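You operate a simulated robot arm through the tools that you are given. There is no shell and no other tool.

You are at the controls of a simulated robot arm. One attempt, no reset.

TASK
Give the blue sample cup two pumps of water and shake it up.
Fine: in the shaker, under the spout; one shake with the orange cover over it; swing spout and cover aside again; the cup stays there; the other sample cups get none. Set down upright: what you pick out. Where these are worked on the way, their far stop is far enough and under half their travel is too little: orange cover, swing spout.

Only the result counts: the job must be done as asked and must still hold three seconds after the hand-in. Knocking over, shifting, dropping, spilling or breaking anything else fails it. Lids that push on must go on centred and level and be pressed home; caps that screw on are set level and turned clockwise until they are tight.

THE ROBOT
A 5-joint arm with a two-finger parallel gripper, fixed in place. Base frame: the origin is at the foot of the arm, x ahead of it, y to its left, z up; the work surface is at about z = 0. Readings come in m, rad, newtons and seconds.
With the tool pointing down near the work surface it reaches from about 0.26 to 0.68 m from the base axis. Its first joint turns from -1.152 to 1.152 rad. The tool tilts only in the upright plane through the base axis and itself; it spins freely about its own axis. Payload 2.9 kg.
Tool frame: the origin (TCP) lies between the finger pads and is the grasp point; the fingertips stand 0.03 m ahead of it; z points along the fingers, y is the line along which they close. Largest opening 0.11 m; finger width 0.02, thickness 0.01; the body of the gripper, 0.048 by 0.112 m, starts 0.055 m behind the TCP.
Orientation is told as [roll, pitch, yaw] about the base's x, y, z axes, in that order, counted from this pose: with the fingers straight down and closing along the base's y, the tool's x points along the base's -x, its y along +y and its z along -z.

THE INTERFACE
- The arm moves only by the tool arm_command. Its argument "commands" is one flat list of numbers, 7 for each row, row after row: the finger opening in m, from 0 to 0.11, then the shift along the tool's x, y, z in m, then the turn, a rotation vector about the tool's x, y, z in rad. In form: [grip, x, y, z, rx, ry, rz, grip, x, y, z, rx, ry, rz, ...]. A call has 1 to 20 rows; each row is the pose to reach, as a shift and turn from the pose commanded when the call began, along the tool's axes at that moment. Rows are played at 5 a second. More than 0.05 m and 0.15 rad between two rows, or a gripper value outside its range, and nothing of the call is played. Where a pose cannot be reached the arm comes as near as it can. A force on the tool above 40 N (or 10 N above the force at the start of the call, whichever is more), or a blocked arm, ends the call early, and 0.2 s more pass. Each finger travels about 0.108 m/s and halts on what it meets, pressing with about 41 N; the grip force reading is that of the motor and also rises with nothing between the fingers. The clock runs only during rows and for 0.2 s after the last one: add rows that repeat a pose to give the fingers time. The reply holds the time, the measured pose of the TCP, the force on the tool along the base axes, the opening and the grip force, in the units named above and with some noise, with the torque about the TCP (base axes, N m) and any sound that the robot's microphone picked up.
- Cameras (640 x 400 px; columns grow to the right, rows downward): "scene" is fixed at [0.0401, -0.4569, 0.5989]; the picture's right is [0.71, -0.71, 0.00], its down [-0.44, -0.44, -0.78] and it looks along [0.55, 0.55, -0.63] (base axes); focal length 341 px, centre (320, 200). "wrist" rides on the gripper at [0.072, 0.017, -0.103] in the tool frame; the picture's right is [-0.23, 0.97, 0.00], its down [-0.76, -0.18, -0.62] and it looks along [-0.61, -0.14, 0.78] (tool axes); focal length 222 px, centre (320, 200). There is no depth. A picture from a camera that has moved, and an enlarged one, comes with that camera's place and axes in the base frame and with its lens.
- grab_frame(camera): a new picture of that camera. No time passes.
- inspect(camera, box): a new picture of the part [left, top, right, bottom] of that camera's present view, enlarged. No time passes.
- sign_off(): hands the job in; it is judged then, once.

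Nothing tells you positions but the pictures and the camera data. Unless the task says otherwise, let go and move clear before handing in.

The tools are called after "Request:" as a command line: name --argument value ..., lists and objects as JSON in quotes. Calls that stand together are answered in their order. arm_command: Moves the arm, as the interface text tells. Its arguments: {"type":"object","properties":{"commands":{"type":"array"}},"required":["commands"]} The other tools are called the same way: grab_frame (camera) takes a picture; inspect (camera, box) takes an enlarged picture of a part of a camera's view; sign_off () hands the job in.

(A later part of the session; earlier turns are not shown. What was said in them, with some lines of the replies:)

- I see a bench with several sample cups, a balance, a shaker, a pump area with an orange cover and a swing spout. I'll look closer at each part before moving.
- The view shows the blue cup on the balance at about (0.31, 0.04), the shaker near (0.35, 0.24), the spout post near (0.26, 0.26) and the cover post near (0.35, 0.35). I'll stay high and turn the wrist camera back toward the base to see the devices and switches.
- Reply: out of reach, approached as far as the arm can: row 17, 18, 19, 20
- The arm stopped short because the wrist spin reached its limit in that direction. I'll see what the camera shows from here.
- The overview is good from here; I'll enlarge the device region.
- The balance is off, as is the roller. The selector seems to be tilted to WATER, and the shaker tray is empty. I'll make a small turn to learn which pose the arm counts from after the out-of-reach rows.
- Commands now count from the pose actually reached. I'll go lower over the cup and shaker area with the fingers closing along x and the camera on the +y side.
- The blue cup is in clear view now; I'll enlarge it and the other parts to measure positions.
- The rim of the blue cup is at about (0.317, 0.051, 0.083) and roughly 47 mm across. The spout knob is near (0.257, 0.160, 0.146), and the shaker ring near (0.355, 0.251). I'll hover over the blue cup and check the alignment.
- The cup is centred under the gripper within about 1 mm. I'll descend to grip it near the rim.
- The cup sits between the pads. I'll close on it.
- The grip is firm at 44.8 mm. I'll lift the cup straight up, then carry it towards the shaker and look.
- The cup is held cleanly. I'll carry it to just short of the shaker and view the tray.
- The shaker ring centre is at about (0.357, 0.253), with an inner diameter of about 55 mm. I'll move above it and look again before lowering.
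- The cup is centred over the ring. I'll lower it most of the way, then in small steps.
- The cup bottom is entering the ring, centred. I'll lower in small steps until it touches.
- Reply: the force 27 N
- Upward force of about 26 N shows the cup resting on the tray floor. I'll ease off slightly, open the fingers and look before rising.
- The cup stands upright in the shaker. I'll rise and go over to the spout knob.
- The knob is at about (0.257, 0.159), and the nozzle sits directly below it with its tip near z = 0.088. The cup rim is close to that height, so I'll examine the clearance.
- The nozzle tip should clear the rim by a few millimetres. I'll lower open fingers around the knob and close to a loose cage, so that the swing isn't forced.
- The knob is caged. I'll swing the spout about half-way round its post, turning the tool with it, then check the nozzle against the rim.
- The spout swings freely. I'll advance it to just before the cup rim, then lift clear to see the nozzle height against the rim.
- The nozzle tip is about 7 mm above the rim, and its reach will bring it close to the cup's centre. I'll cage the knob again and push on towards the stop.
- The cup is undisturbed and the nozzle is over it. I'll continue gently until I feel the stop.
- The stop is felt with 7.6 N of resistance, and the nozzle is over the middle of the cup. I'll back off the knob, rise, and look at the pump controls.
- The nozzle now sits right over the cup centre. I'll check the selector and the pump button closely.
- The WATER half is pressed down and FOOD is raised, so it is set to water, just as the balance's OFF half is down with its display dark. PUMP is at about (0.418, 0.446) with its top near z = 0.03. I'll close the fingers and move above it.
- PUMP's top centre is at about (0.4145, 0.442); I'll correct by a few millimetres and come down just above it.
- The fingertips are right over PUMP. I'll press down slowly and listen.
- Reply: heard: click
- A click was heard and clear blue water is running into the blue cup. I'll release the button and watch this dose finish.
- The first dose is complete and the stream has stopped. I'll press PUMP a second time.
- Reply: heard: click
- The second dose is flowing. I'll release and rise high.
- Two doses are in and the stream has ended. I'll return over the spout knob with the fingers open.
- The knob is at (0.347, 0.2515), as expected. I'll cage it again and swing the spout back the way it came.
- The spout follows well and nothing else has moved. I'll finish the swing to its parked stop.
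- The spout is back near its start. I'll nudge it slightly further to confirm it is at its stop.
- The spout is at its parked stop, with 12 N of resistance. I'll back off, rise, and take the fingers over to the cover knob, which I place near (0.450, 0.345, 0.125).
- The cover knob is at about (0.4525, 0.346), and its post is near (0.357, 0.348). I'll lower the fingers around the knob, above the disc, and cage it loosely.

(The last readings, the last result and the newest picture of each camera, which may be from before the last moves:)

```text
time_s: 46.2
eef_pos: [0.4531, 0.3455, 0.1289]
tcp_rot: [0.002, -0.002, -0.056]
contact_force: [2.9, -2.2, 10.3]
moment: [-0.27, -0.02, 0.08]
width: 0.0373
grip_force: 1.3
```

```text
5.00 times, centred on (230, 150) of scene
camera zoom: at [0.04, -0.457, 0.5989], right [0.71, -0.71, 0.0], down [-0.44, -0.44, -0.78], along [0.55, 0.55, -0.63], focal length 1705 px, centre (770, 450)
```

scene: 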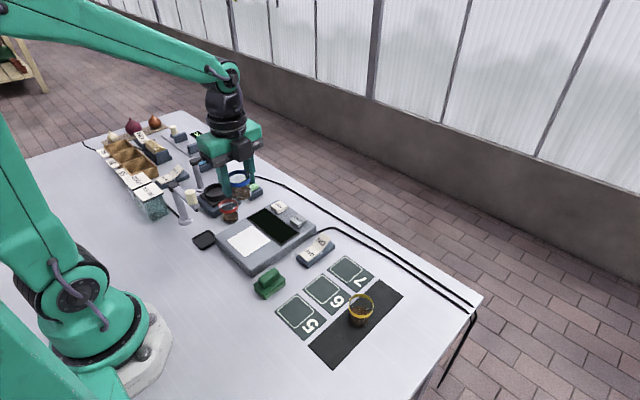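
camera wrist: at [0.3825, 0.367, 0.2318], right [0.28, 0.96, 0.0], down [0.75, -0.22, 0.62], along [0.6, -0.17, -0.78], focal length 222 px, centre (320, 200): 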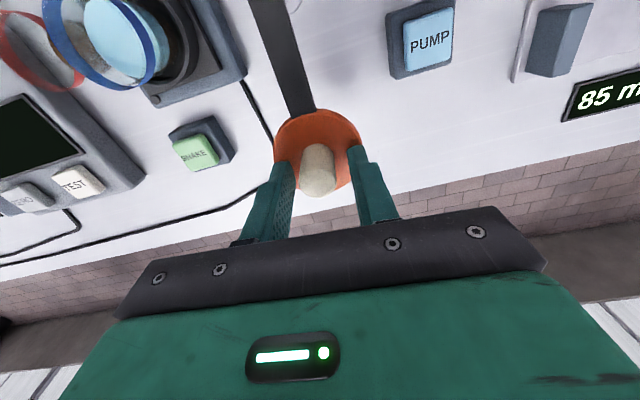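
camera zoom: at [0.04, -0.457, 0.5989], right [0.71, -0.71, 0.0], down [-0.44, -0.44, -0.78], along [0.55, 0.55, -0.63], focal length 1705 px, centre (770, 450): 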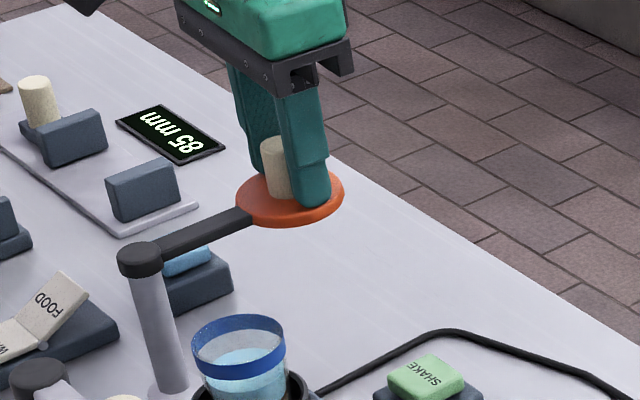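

The fingertips touched the disc at z of about 0.099, so the cover is higher than I estimated and should clear the cup rim at about 0.086. I'll lift 5 mm off the disc and swing the cover part-way.

Request:
arm_command --commands '[0.036, 0, 0, -0.005, 0, 0, 0, 0.036, 0.0002, -0.0067, -0.005, 0, 0, 0.07, 0.036, 0.0009, -0.0133, -0.005, 0, 0, 0.14, 0.036, 0.0037, -0.0264, -0.005, 0, 0, 0.28, 0.036, 0.0083, -0.0389, -0.005, 0, 0, 0.42, 0.036, 0.0146, -0.0507, -0.005, 0, 0, 0.56, 0.036, 0.0225, -0.0615, -0.005, 0, 0, 0.7, 0.036, 0.0318, -0.0711, -0.005, 0, 0, 0.84]'

Request:
grab_frame --camera "wrist"

Request:
inspect --camera "scene" --box '[180, 130, 270, 220]'

```text
time_s: 48.0
eef_pos: [0.4163, 0.2767, 0.1319]
tcp_rot: [0.0, 0.0, -0.899]
contact_force: [-0.2, 0.4, -0.2]
moment: [-0.01, 0.0, 0.05]
width: 0.0362
grip_force: 0.1
```

```text
taken
camera wrist: at [0.3856, 0.3442, 0.236], right [0.9, 0.43, 0.0], down [0.34, -0.71, 0.62], along [0.27, -0.56, -0.78], focal length 222 px, centre (320, 200)
```

wrist: 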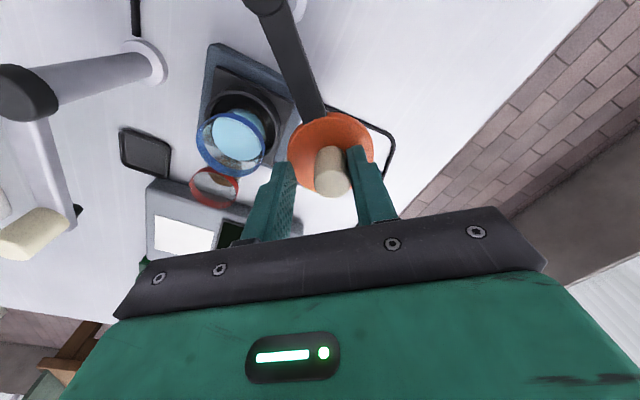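

```text
4.44 times, centred on (225, 175) of scene
camera zoom: at [0.0401, -0.4569, 0.5989], right [0.71, -0.71, 0.0], down [-0.44, -0.44, -0.78], along [0.55, 0.55, -0.63], focal length 1515 px, centre (742, 311)
```

zoom: 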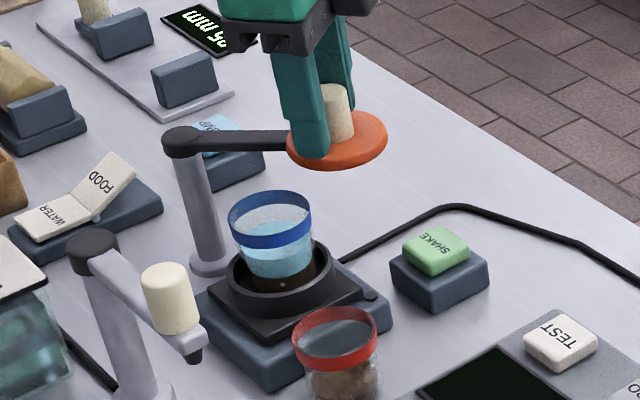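

The cover swings freely and its disc is above the rim level. I'll keep going slowly over the cup.

Request:
arm_command --commands '[0.036, 0.0005, -0.0095, 0, 0, 0, 0.1, 0.036, 0.0019, -0.019, 0, 0, 0, 0.2, 0.036, 0.0043, -0.0282, 0, 0, 0, 0.3, 0.036, 0.0075, -0.0372, 0, 0, 0, 0.4]'

Request:
inspect --camera "scene" --box '[180, 130, 270, 220]'

Request:
grab_frame --camera "wrist"

```text
time_s: 49.0
eef_pos: [0.3821, 0.2602, 0.1325]
tcp_rot: [-0.001, -0.001, -1.299]
contact_force: [-0.1, -0.1, 0.2]
moment: [0.02, -0.04, 0.01]
width: 0.0358
grip_force: 0.1
```

```text
4.44 times, centred on (225, 175) of scene
camera zoom: at [0.0401, -0.4569, 0.5989], right [0.71, -0.71, 0.0], down [-0.44, -0.44, -0.78], along [0.55, 0.55, -0.63], focal length 1515 px, centre (742, 311)
```

zoom: 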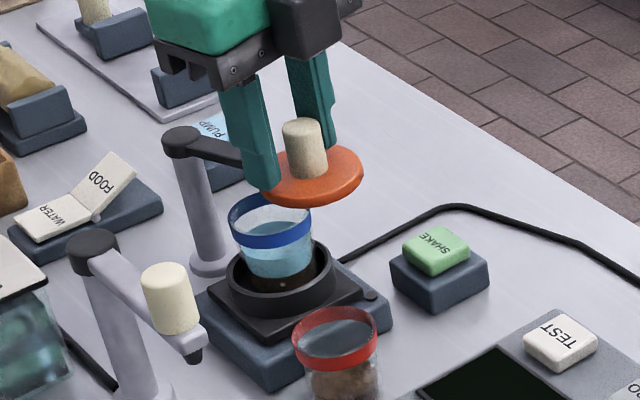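

```text
taken
camera wrist: at [0.38, 0.3345, 0.236], right [1.0, 0.04, 0.0], down [0.03, -0.78, 0.62], along [0.03, -0.62, -0.78], focal length 222 px, centre (320, 200)
```

wrist: 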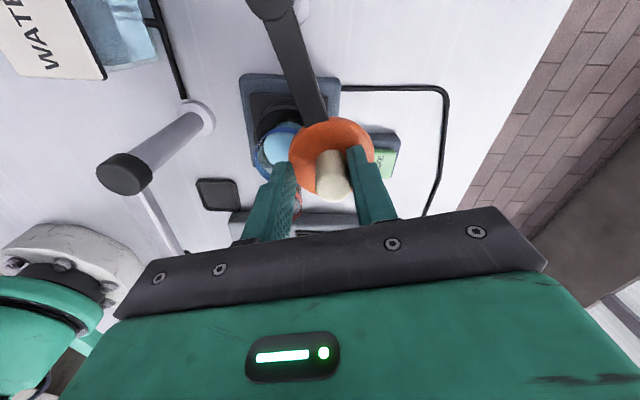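

The disc is passing above the cup, which hasn't moved. I'll continue to the stop.

Request:
arm_command --commands '[0.036, 0.0005, -0.0095, 0, 0, 0, 0.1, 0.036, 0.0019, -0.019, 0, 0, 0, 0.2, 0.036, 0.0043, -0.0282, 0, 0, 0, 0.3, 0.036, 0.006, -0.0335, 0, 0, 0, 0.36]'

Request:
inspect --camera "scene" --box '[180, 130, 270, 220]'

Request:
grab_frame --camera "wrist"

```text
time_s: 50.0
eef_pos: [0.3483, 0.2555, 0.1331]
tcp_rot: [-0.001, 0.0, -1.658]
contact_force: [0.2, 0.0, 0.4]
moment: [0.0, -0.04, 0.0]
width: 0.0359
grip_force: 0.1
```

```text
4.44 times, centred on (225, 175) of scene
camera zoom: at [0.0401, -0.4569, 0.5989], right [0.71, -0.71, 0.0], down [-0.44, -0.44, -0.78], along [0.55, 0.55, -0.63], focal length 1515 px, centre (742, 311)
```

zoom: 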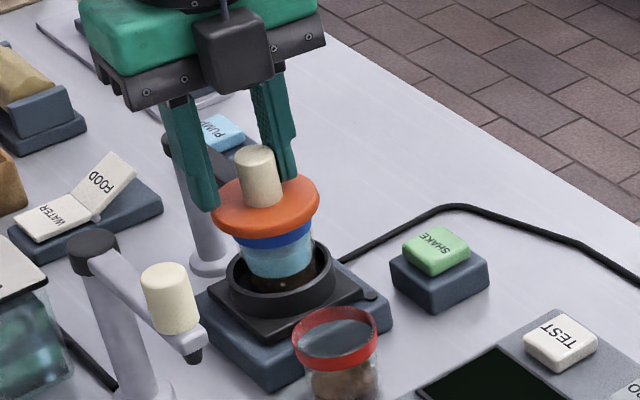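

```text
taken
camera wrist: at [0.373, 0.3278, 0.2354], right [0.95, -0.31, 0.0], down [-0.24, -0.74, 0.62], along [-0.19, -0.59, -0.78], focal length 222 px, centre (320, 200)
```

wrist: 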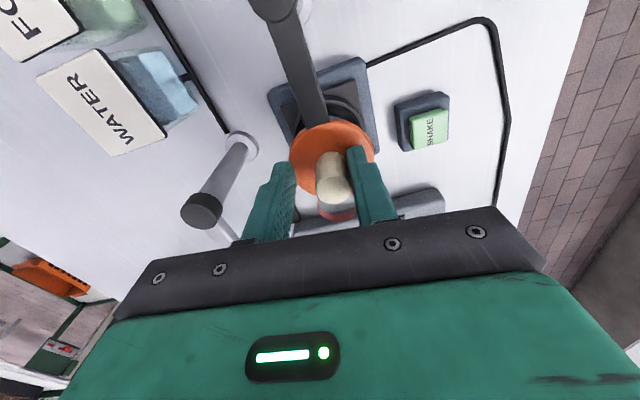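

The cover is almost centred over the cup. I'll push gently on until I feel its stop.

Request:
arm_command --commands '[0.036, 0, -0.004, 0, 0, 0, 0.03, 0.036, 0.0003, -0.008, 0, 0, 0, 0.06, 0.036, 0.0006, -0.011, 0, 0, 0, 0.08]'

Request:
inspect --camera "scene" --box '[180, 130, 270, 220]'

Request:
inspect --camera "wrist" --box '[230, 0, 430, 230]'

```text
time_s: 50.8
eef_pos: [0.34, 0.2576, 0.1336]
tcp_rot: [0.006, 0.007, -1.737]
contact_force: [28.8, 0.6, -6.3]
moment: [0.23, -0.34, 0.32]
width: 0.0501
grip_force: 14.3
```

```text
4.44 times, centred on (225, 175) of scene
camera zoom: at [0.0402, -0.4569, 0.5989], right [0.71, -0.71, 0.0], down [-0.44, -0.44, -0.78], along [0.55, 0.55, -0.63], focal length 1515 px, centre (742, 311)
```

zoom: 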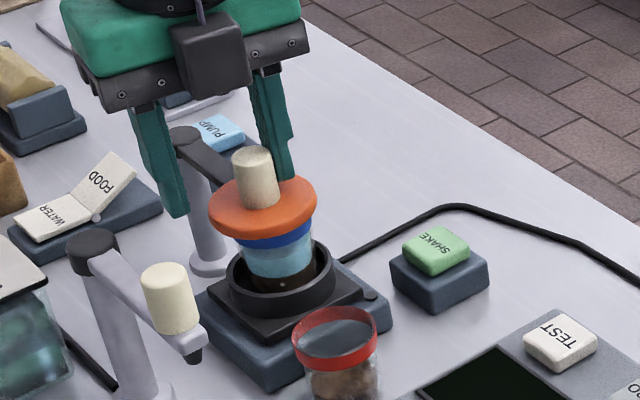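

```text
1.74 times, centred on (330, 115) of wrist
camera zoom: at [0.3693, 0.3271, 0.237], right [0.92, -0.39, 0.0], down [-0.31, -0.72, 0.62], along [-0.24, -0.57, -0.79], focal length 386 px, centre (303, 348)
```

zoom: 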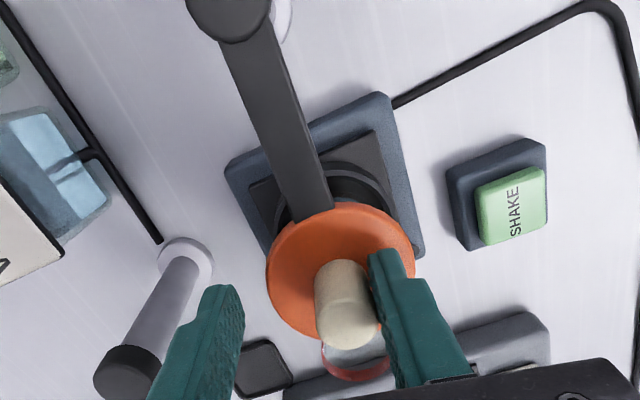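

The cover is at its stop over the cup, with 29 N of resistance. I'll back off, rise, and move above SHAKE at about (0.445, 0.222) with the fingers closed.

Request:
arm_command --commands '[0.05, 0, 0.008, 0, 0, 0, 0, 0.055, 0, 0.014, 0, 0, 0, 0, 0.055, 0, 0.014, -0.035, 0, 0, 0, 0.055, 0, 0.014, -0.07, 0, 0, 0, 0.055, 0, 0.014, -0.105, 0, 0, 0, 0.03, -0.0057, 0.0463, -0.105, 0, 0, -0.055, 0.0, -0.0115, 0.0786, -0.105, 0, 0, -0.11, 0.0, -0.0172, 0.1109, -0.105, 0, 0, -0.164, 0.0, -0.0172, 0.1109, -0.07, 0, 0, -0.164]'

Request:
grab_frame --camera "wrist"

Request:
inspect --camera "scene" --box '[170, 130, 290, 230]'

```text
time_s: 52.8
eef_pos: [0.4448, 0.2223, 0.2012]
tcp_rot: [-0.002, -0.001, -1.573]
contact_force: [0.2, -0.6, -0.2]
moment: [0.01, 0.01, 0.0]
width: 0.0001
grip_force: 38.2
```

```text
taken
camera wrist: at [0.4629, 0.2956, 0.3055], right [0.97, -0.23, 0.0], down [-0.18, -0.76, 0.62], along [-0.14, -0.61, -0.78], focal length 222 px, centre (320, 200)
```

wrist: 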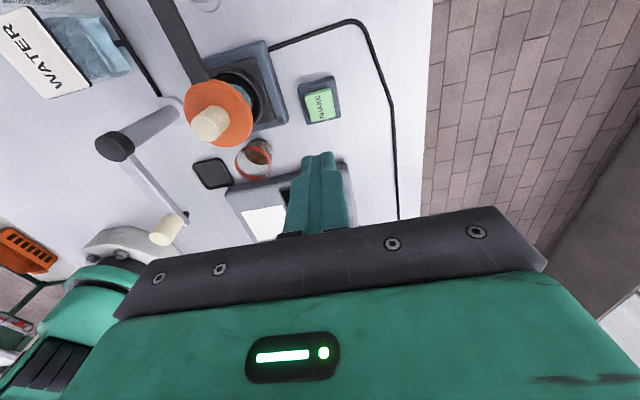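

```text
4.00 times, centred on (230, 180) of scene
camera zoom: at [0.0401, -0.4569, 0.5989], right [0.71, -0.71, 0.0], down [-0.44, -0.44, -0.78], along [0.55, 0.55, -0.63], focal length 1364 px, centre (680, 280)
```

zoom: 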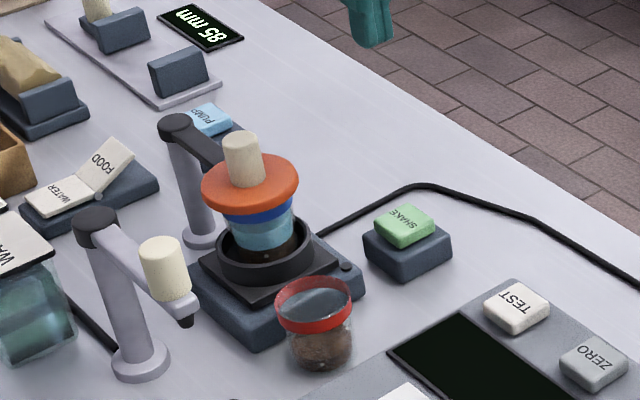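

Request:
inspect --camera "wrist" --box '[270, 50, 370, 180]'

Request:
inspect --camera "wrist" --box '[150, 20, 310, 180]'

```text
3.08 times, centred on (320, 115) of wrist
camera zoom: at [0.4629, 0.2956, 0.3055], right [0.97, -0.23, 0.0], down [-0.18, -0.76, 0.62], along [-0.14, -0.61, -0.78], focal length 684 px, centre (320, 462)
```

zoom: 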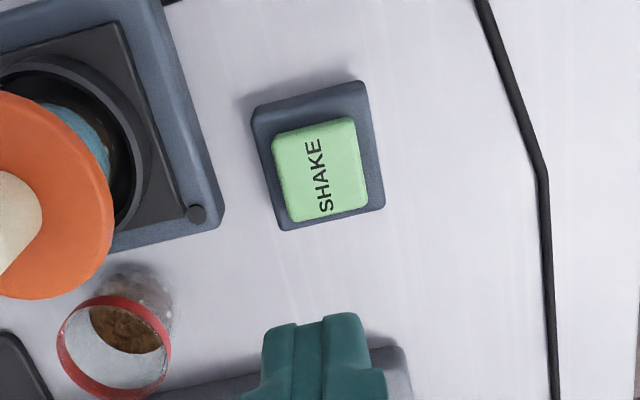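

```text
2.50 times, centred on (230, 100) of wrist
camera zoom: at [0.4629, 0.2956, 0.3055], right [0.97, -0.23, 0.0], down [-0.18, -0.76, 0.62], along [-0.14, -0.61, -0.78], focal length 555 px, centre (545, 450)
```

zoom: 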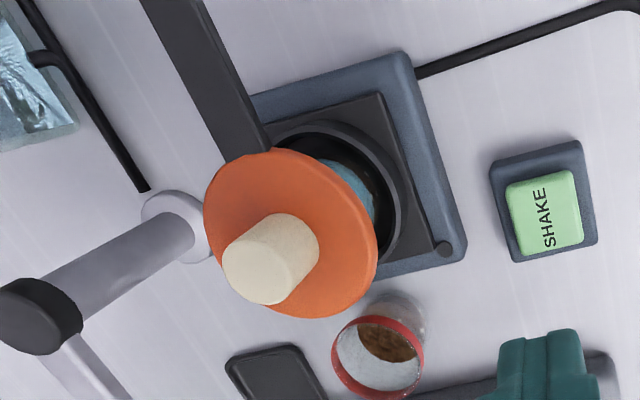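

SHAKE's centre is at about (0.446, 0.2205). I'll descend to just above it.

Request:
arm_command --commands '[0.0, -0.0025, 0.001, 0.04, 0, 0, 0, 0.0, -0.0025, 0.001, 0.08, 0, 0, 0, 0.0, -0.0025, 0.001, 0.11, 0, 0, 0, 0.0, -0.0025, 0.001, 0.126, 0, 0, 0]'

Request:
inspect --camera "wrist" --box '[250, 70, 390, 220]'

Request:
inspect --camera "scene" --box '[190, 120, 290, 220]'

```text
time_s: 53.8
eef_pos: [0.4454, 0.2195, 0.0764]
tcp_rot: [0.0, 0.001, -1.571]
contact_force: [0.7, -0.3, -0.7]
moment: [0.02, 0.01, 0.0]
width: 0.0
grip_force: 37.8
```

```text
2.67 times, centred on (320, 145) of wrist
camera zoom: at [0.4631, 0.2933, 0.1801], right [0.97, -0.23, 0.0], down [-0.18, -0.76, 0.62], along [-0.14, -0.61, -0.78], focal length 592 px, centre (320, 347)
```

zoom: 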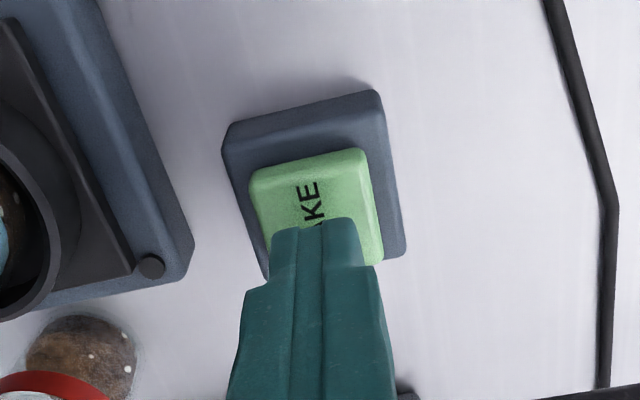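

```text
4.00 times, centred on (240, 170) of scene
camera zoom: at [0.0401, -0.4569, 0.5989], right [0.71, -0.71, 0.0], down [-0.44, -0.44, -0.78], along [0.55, 0.55, -0.63], focal length 1364 px, centre (640, 320)
```

zoom: 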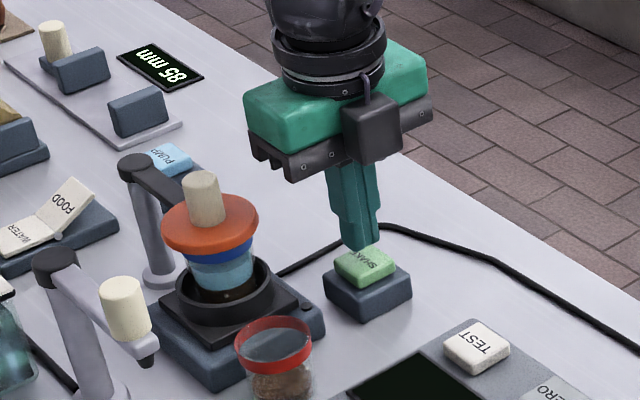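

Fingertips are over SHAKE and clear of everything else. I'll press it once, slowly, listening for a click.

Request:
arm_command --commands '[0.0, 0, 0, 0.006, 0, 0, 0, 0.0, 0, 0, 0.01, 0, 0, 0, 0.0, 0, 0, 0.013, 0, 0, 0, 0.0, 0, 0, 0.015, 0, 0, 0, 0.0, 0, 0, 0.017, 0, 0, 0]'

Request:
inspect --camera "scene" --box '[190, 150, 270, 220]'

```text
time_s: 55.0
eef_pos: [0.4472, 0.2195, 0.0607]
tcp_rot: [0.0, 0.001, -1.573]
contact_force: [-0.9, 0.2, 2.5]
moment: [-0.01, 0.02, 0.04]
width: 0.0
grip_force: 38.0
heard: click
```

```text
5.71 times, centred on (230, 185) of scene
camera zoom: at [0.0401, -0.4569, 0.5989], right [0.71, -0.71, 0.0], down [-0.44, -0.44, -0.78], along [0.55, 0.55, -0.63], focal length 1948 px, centre (834, 286)
```

zoom: 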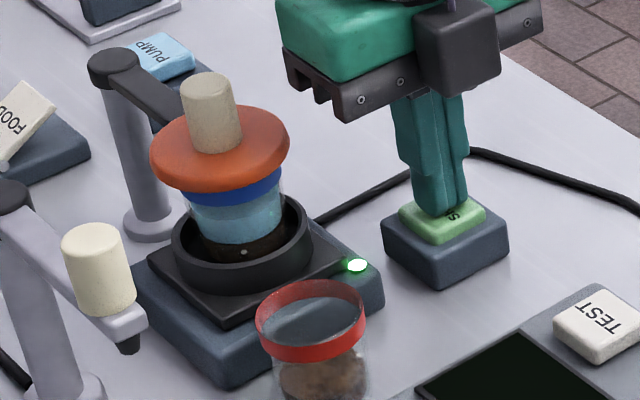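

The click sounded and the shaker's lamp is green, so it is running. I'll release the button and wait for the shake to end.

Request:
arm_command --commands '[0.0, 0, 0, -0.01, 0, 0, 0, 0.0, 0, 0, -0.04, 0, 0, 0, 0.0, 0, 0, -0.08, 0, 0, 0, 0.0, 0, 0, -0.12, 0, 0, 0, 0.0, 0, 0, -0.16, 0, 0, 0, 0.0, 0, 0, -0.175, 0, 0, 0]'

Request:
inspect --camera "scene" --box '[190, 150, 270, 220]'

```text
time_s: 56.4
eef_pos: [0.4455, 0.2206, 0.2366]
tcp_rot: [0.0, -0.002, -1.569]
contact_force: [-0.1, 0.4, 0.7]
moment: [0.0, -0.01, -0.01]
width: 0.0
grip_force: 37.7
```

```text
5.71 times, centred on (230, 185) of scene
camera zoom: at [0.0401, -0.4569, 0.5989], right [0.71, -0.71, 0.0], down [-0.44, -0.44, -0.78], along [0.55, 0.55, -0.63], focal length 1948 px, centre (834, 286)
```

zoom: 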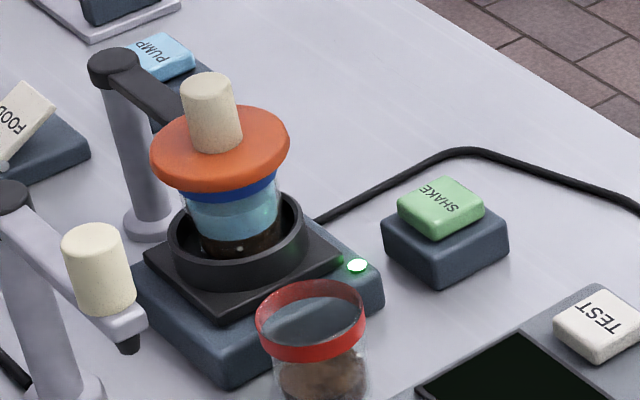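

The tray is moving. I'll hold still while it shakes.

Request:
arm_command --commands '[0.0, 0, 0, 0, 0, 0, 0, 0.0, 0, 0, 0, 0, 0, 0, 0.0, 0, 0, 0, 0, 0, 0, 0.0, 0, 0, 0, 0, 0, 0, 0.0, 0, 0, 0, 0, 0, 0, 0.0, 0, 0, 0, 0, 0, 0, 0.0, 0, 0, 0, 0, 0, 0, 0.0, 0, 0, 0, 0, 0, 0, 0.0, 0, 0, 0, 0, 0, 0, 0.0, 0, 0, 0, 0, 0, 0]'

Request:
inspect --camera "scene" --box '[190, 150, 270, 220]'

```text
time_s: 58.6
eef_pos: [0.4471, 0.2204, 0.2345]
tcp_rot: [0.0, 0.0, -1.572]
contact_force: [-0.2, -0.2, 0.3]
moment: [0.02, -0.02, 0.0]
width: 0.0
grip_force: 37.5
```

```text
5.71 times, centred on (230, 185) of scene
camera zoom: at [0.0401, -0.4569, 0.5989], right [0.71, -0.71, 0.0], down [-0.44, -0.44, -0.78], along [0.55, 0.55, -0.63], focal length 1948 px, centre (834, 286)
```

zoom: 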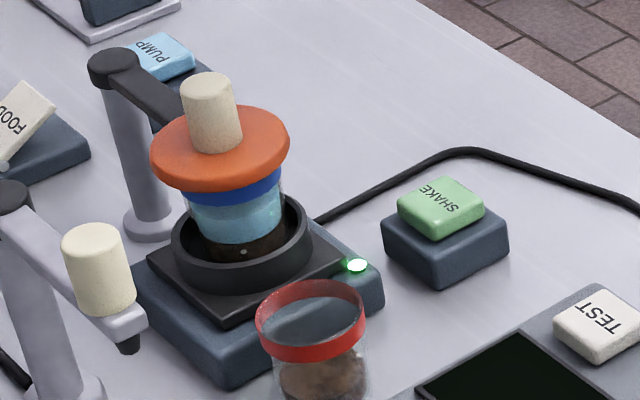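

Request:
arm_command --commands '[0.0, 0, 0, 0, 0, 0, 0, 0.0, 0, 0, 0, 0, 0, 0, 0.0, 0, 0, 0, 0, 0, 0, 0.0, 0, 0, 0, 0, 0, 0, 0.0, 0, 0, 0, 0, 0, 0, 0.0, 0, 0, 0, 0, 0, 0, 0.0, 0, 0, 0, 0, 0, 0, 0.0, 0, 0, 0, 0, 0, 0, 0.0, 0, 0, 0, 0, 0, 0, 0.0, 0, 0, 0, 0, 0, 0, 0.0, 0, 0, 0, 0, 0, 0, 0.0, 0, 0, 0, 0, 0, 0, 0.0, 0, 0, 0, 0, 0, 0, 0.0, 0, 0, 0, 0, 0, 0, 0.0, 0, 0, 0, 0, 0, 0]'

Request:
inspect --camera "scene" --box '[190, 150, 270, 220]'

```text
time_s: 61.8
eef_pos: [0.4443, 0.2195, 0.2353]
tcp_rot: [-0.001, 0.001, -1.572]
contact_force: [0.0, 0.4, -0.2]
moment: [-0.01, -0.01, 0.03]
width: 0.0002
grip_force: 38.0
```

```text
5.71 times, centred on (230, 185) of scene
camera zoom: at [0.0401, -0.4569, 0.5989], right [0.71, -0.71, 0.0], down [-0.44, -0.44, -0.78], along [0.55, 0.55, -0.63], focal length 1948 px, centre (834, 286)
```

zoom: 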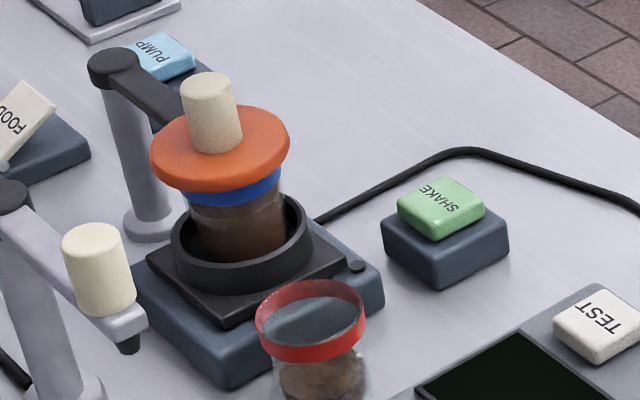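

The lamp is off and the contents are evenly brown, so the shake is finished. I'll return over the cover knob to swing it aside.

Request:
arm_command --commands '[0.03, 0.011, -0.03, 0, 0, 0, 0, 0.06, 0.022, -0.06, 0, 0, 0, 0, 0.06, 0.033, -0.0901, 0, 0, 0, 0, 0.06, 0.033, -0.0901, 0, 0, 0, 0]'

Request:
grab_frame --camera "wrist"

Request:
inspect --camera "wrist" --box '[240, 20, 400, 200]'

```text
time_s: 62.8
eef_pos: [0.3556, 0.2521, 0.2339]
tcp_rot: [0.0, -0.001, -1.574]
contact_force: [-0.2, -0.9, -0.1]
moment: [-0.03, -0.01, 0.0]
width: 0.0601
grip_force: 0.1
```

```text
taken
camera wrist: at [0.3731, 0.3255, 0.3382], right [0.97, -0.23, 0.0], down [-0.18, -0.76, 0.62], along [-0.14, -0.61, -0.78], focal length 222 px, centre (320, 200)
```

wrist: 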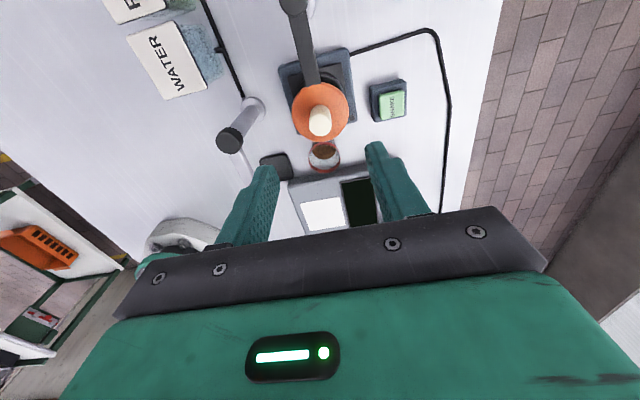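

```text
2.22 times, centred on (320, 110) of wrist
camera zoom: at [0.3731, 0.3255, 0.3382], right [0.97, -0.23, 0.0], down [-0.18, -0.76, 0.62], along [-0.14, -0.61, -0.78], focal length 494 px, centre (320, 400)
```

zoom: 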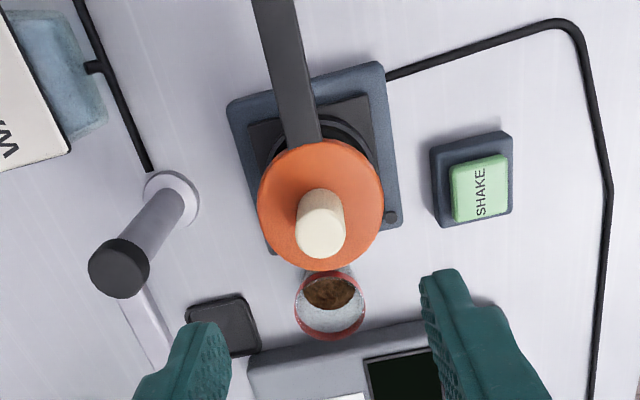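

The knob is at (0.356, 0.2495), just as expected. I'll cage it again and start swinging the cover back.

Request:
arm_command --commands '[0.06, -0.002, 0, 0.035, 0, 0, 0, 0.06, -0.002, 0, 0.07, 0, 0, 0, 0.06, -0.002, 0, 0.101, 0, 0, 0, 0.045, -0.002, 0, 0.101, 0, 0, 0, 0.036, -0.002, 0, 0.101, 0, 0, 0, 0.036, -0.002, 0, 0.101, 0, 0, 0]'

Request:
grab_frame --camera "wrist"

Request:
inspect --camera "scene" --box '[180, 130, 270, 220]'

```text
time_s: 64.2
eef_pos: [0.355, 0.2498, 0.133]
tcp_rot: [-0.001, 0.0, -1.571]
contact_force: [0.3, -0.2, 0.2]
moment: [-0.02, -0.01, -0.04]
width: 0.036
grip_force: 0.0
```

```text
taken
camera wrist: at [0.3733, 0.3239, 0.2367], right [0.97, -0.23, 0.0], down [-0.18, -0.76, 0.62], along [-0.14, -0.61, -0.78], focal length 222 px, centre (320, 200)
```

wrist: 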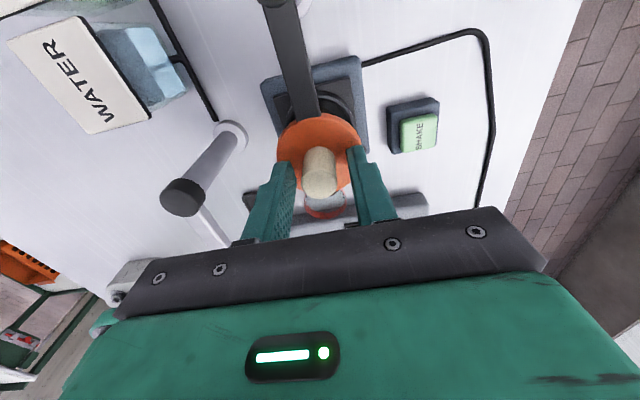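

```text
4.44 times, centred on (225, 175) of scene
camera zoom: at [0.0401, -0.4569, 0.5989], right [0.71, -0.71, 0.0], down [-0.44, -0.44, -0.78], along [0.55, 0.55, -0.63], focal length 1515 px, centre (742, 311)
```

zoom: 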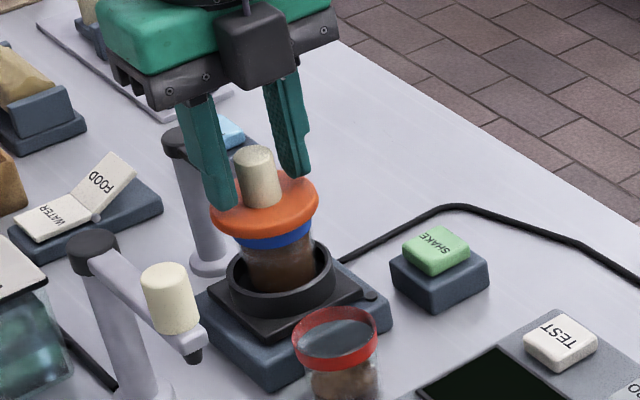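

The knob is caged with no contact force. I'll swing the cover outward, first half of the arc.

Request:
arm_command --commands '[0.036, 0.0002, 0.0067, 0, 0, 0, -0.07, 0.036, 0.0009, 0.0133, 0, 0, 0, -0.14, 0.036, 0.0021, 0.0199, 0, 0, 0, -0.21, 0.036, 0.0037, 0.0264, 0, 0, 0, -0.28, 0.036, 0.0083, 0.0389, 0, 0, 0, -0.42, 0.036, 0.0146, 0.0507, 0, 0, 0, -0.56, 0.036, 0.0225, 0.0615, 0, 0, 0, -0.7, 0.036, 0.0318, 0.0711, 0, 0, 0, -0.84]'

Request:
grab_frame --camera "wrist"

Request:
inspect --camera "scene" --box '[180, 130, 270, 220]'

```text
time_s: 66.0
eef_pos: [0.4253, 0.282, 0.1329]
tcp_rot: [0.0, 0.0, -0.73]
contact_force: [-0.2, 0.2, -0.1]
moment: [0.02, -0.01, -0.03]
width: 0.0359
grip_force: 0.0
```

```text
taken
camera wrist: at [0.3841, 0.344, 0.2367], right [0.82, 0.57, 0.0], down [0.45, -0.64, 0.62], along [0.36, -0.51, -0.78], focal length 222 px, centre (320, 200)
```

wrist: 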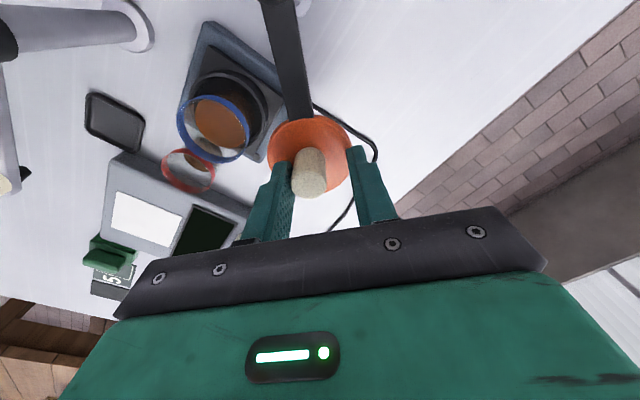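

```text
4.44 times, centred on (225, 175) of scene
camera zoom: at [0.0401, -0.4569, 0.5989], right [0.71, -0.71, 0.0], down [-0.44, -0.44, -0.78], along [0.55, 0.55, -0.63], focal length 1515 px, centre (742, 311)
```

zoom: 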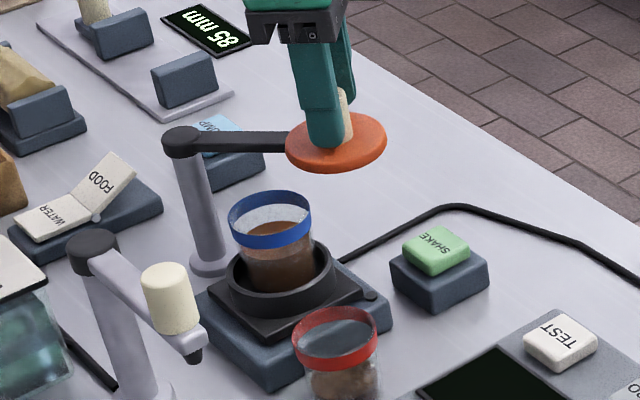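

The cup is upright with mixed brown contents, and the cover is moving out freely. I'll finish the swing.

Request:
arm_command --commands '[0.036, 0.0009, 0.0133, 0, 0, 0, -0.14, 0.036, 0.0037, 0.0264, 0, 0, 0, -0.28, 0.036, 0.0083, 0.0389, 0, 0, 0, -0.42, 0.036, 0.0146, 0.0507, 0, 0, 0, -0.56, 0.036, 0.0225, 0.0615, 0, 0, 0, -0.7, 0.036, 0.0276, 0.0672, 0, 0, 0, -0.78]'

Request:
grab_frame --camera "wrist"

```text
time_s: 67.4
eef_pos: [0.451, 0.3502, 0.1327]
tcp_rot: [0.001, 0.001, 0.05]
contact_force: [0.1, 0.4, 0.2]
moment: [0.01, 0.03, -0.04]
width: 0.036
grip_force: 0.0
```

```text
taken
camera wrist: at [0.3788, 0.3652, 0.2371], right [0.18, 0.98, 0.0], down [0.77, -0.14, 0.62], along [0.61, -0.11, -0.78], focal length 222 px, centre (320, 200)
```

wrist: 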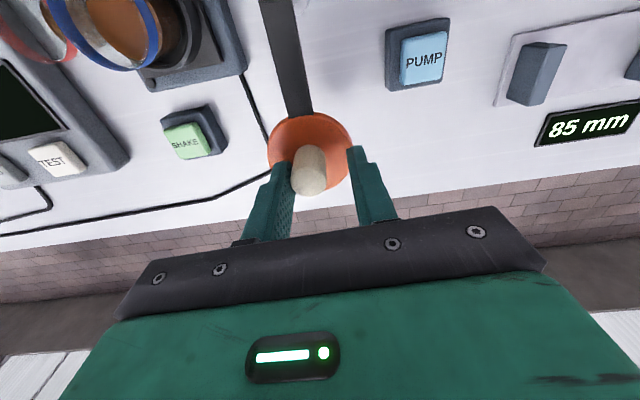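

Nearly at its starting place. I'll nudge it to the outer stop.

Request:
arm_command --commands '[0.036, 0.0001, 0.004, 0, 0, 0, -0.03, 0.036, 0.0003, 0.007, 0, 0, 0, -0.06, 0.036, 0.0005, 0.0095, 0, 0, 0, -0.08]'

Request:
inspect --camera "wrist" --box '[220, 0, 420, 220]'

Request:
inspect --camera "scene" --box '[180, 120, 270, 220]'

```text
time_s: 68.2
eef_pos: [0.4499, 0.3603, 0.1322]
tcp_rot: [-0.005, 0.006, 0.127]
contact_force: [-3.4, -22.4, 3.4]
moment: [-0.54, 0.21, -0.09]
width: 0.0469
grip_force: 11.6
```

```text
1.82 times, centred on (320, 110) of wrist
camera zoom: at [0.3773, 0.3676, 0.2365], right [0.1, 0.99, 0.0], down [0.78, -0.08, 0.62], along [0.62, -0.07, -0.78], focal length 404 px, centre (320, 364)
```

zoom: 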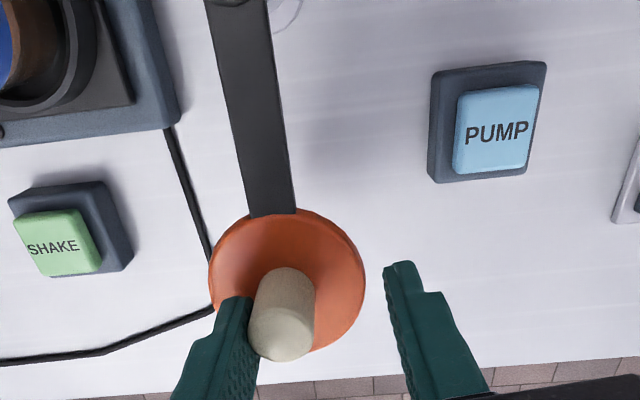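

```text
4.00 times, centred on (225, 170) of scene
camera zoom: at [0.0401, -0.457, 0.5989], right [0.71, -0.71, 0.0], down [-0.44, -0.44, -0.78], along [0.55, 0.55, -0.63], focal length 1364 px, centre (700, 320)
```

zoom: 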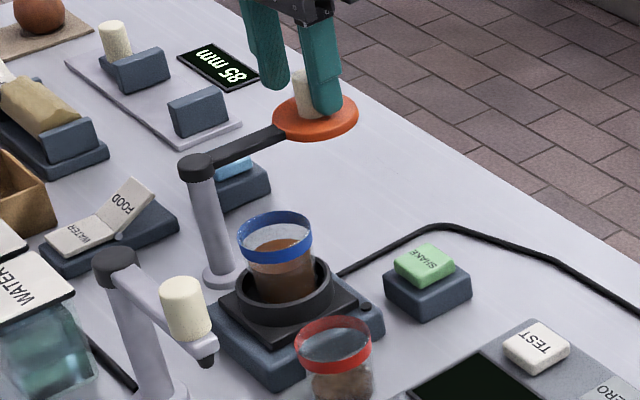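

The cover is at its outer stop, with 22 N of resistance. I'll back off, open and rise clear.

Request:
arm_command --commands '[0.046, 0, -0.006, 0, 0, 0, 0, 0.055, 0, -0.01, 0, 0, 0, 0, 0.055, 0, -0.01, 0, 0, 0, 0, 0.055, 0, -0.01, -0.035, 0, 0, 0, 0.055, 0, -0.01, -0.07, 0, 0, 0, 0.055, 0, -0.01, -0.12, 0, 0, 0, 0.055, 0, -0.01, -0.16, 0, 0, 0]'

Request:
grab_frame --camera "scene"

Request:
inspect --camera "scene" --box '[150, 110, 290, 230]'

Request:
grab_frame --camera "wrist"

```text
time_s: 69.8
eef_pos: [0.4528, 0.3494, 0.2933]
tcp_rot: [0.001, 0.0, 0.128]
contact_force: [-0.8, -0.2, 0.2]
moment: [0.02, 0.03, 0.04]
width: 0.0551
grip_force: 0.0
```

```text
taken
```

scene: 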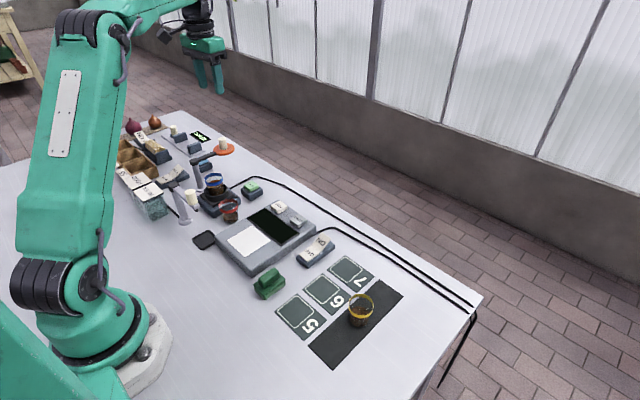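

```text
3.33 times, centred on (220, 170) of scene
camera zoom: at [0.0401, -0.4569, 0.5989], right [0.71, -0.71, 0.0], down [-0.44, -0.44, -0.78], along [0.55, 0.55, -0.63], focal length 1136 px, centre (653, 300)
```

zoom: 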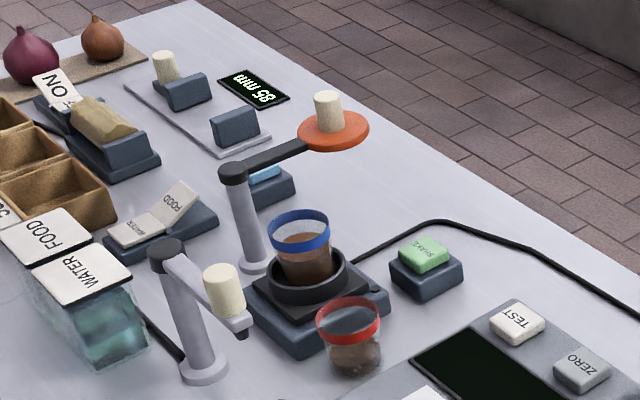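

```text
taken
camera wrist: at [0.3788, 0.3577, 0.3976], right [0.1, 0.99, 0.0], down [0.78, -0.08, 0.62], along [0.62, -0.06, -0.78], focal length 222 px, centre (320, 200)
```

wrist: 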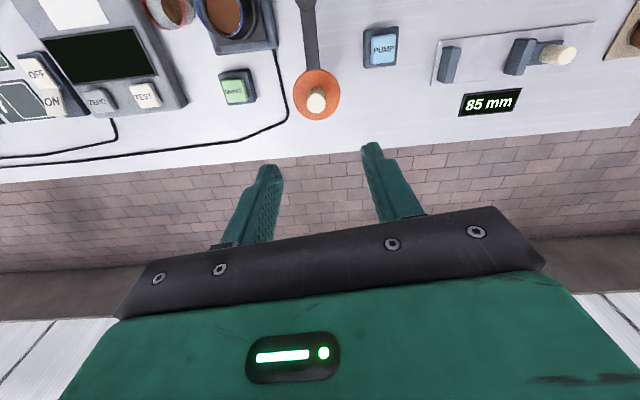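

The blue cup stands upright in the shaker with mixed contents. The spout and cover are back at their outer stops, the other cups are untouched, and the gripper is clear. I'll hand in.

Request:
sign_off

```text
The job is handed in.
```

The blue sample cup got its two pumps of water and one shake under the orange cover, and I've handed the job in. I don't have the judge's verdict, only what I saw and felt.

- **Cup:** I moved it from the balance into the shaker. It stands upright there, and I saw no spill.
- **Water:** The selector was already on WATER. I pressed PUMP twice with the spout over the cup; each press clicked, and I saw water run into the blue cup both times.
- **Shake:** I pressed SHAKE once with the cover at its far stop. The green lamp went out by itself, and the contents had turned from separate layers to an even brown.
- **Spout and cover:** I pushed both back to their outer stops and felt them resist there.
- **Everything else:** The red and yellow cups got no water and look unmoved. The gripper is open and well clear of the bench.
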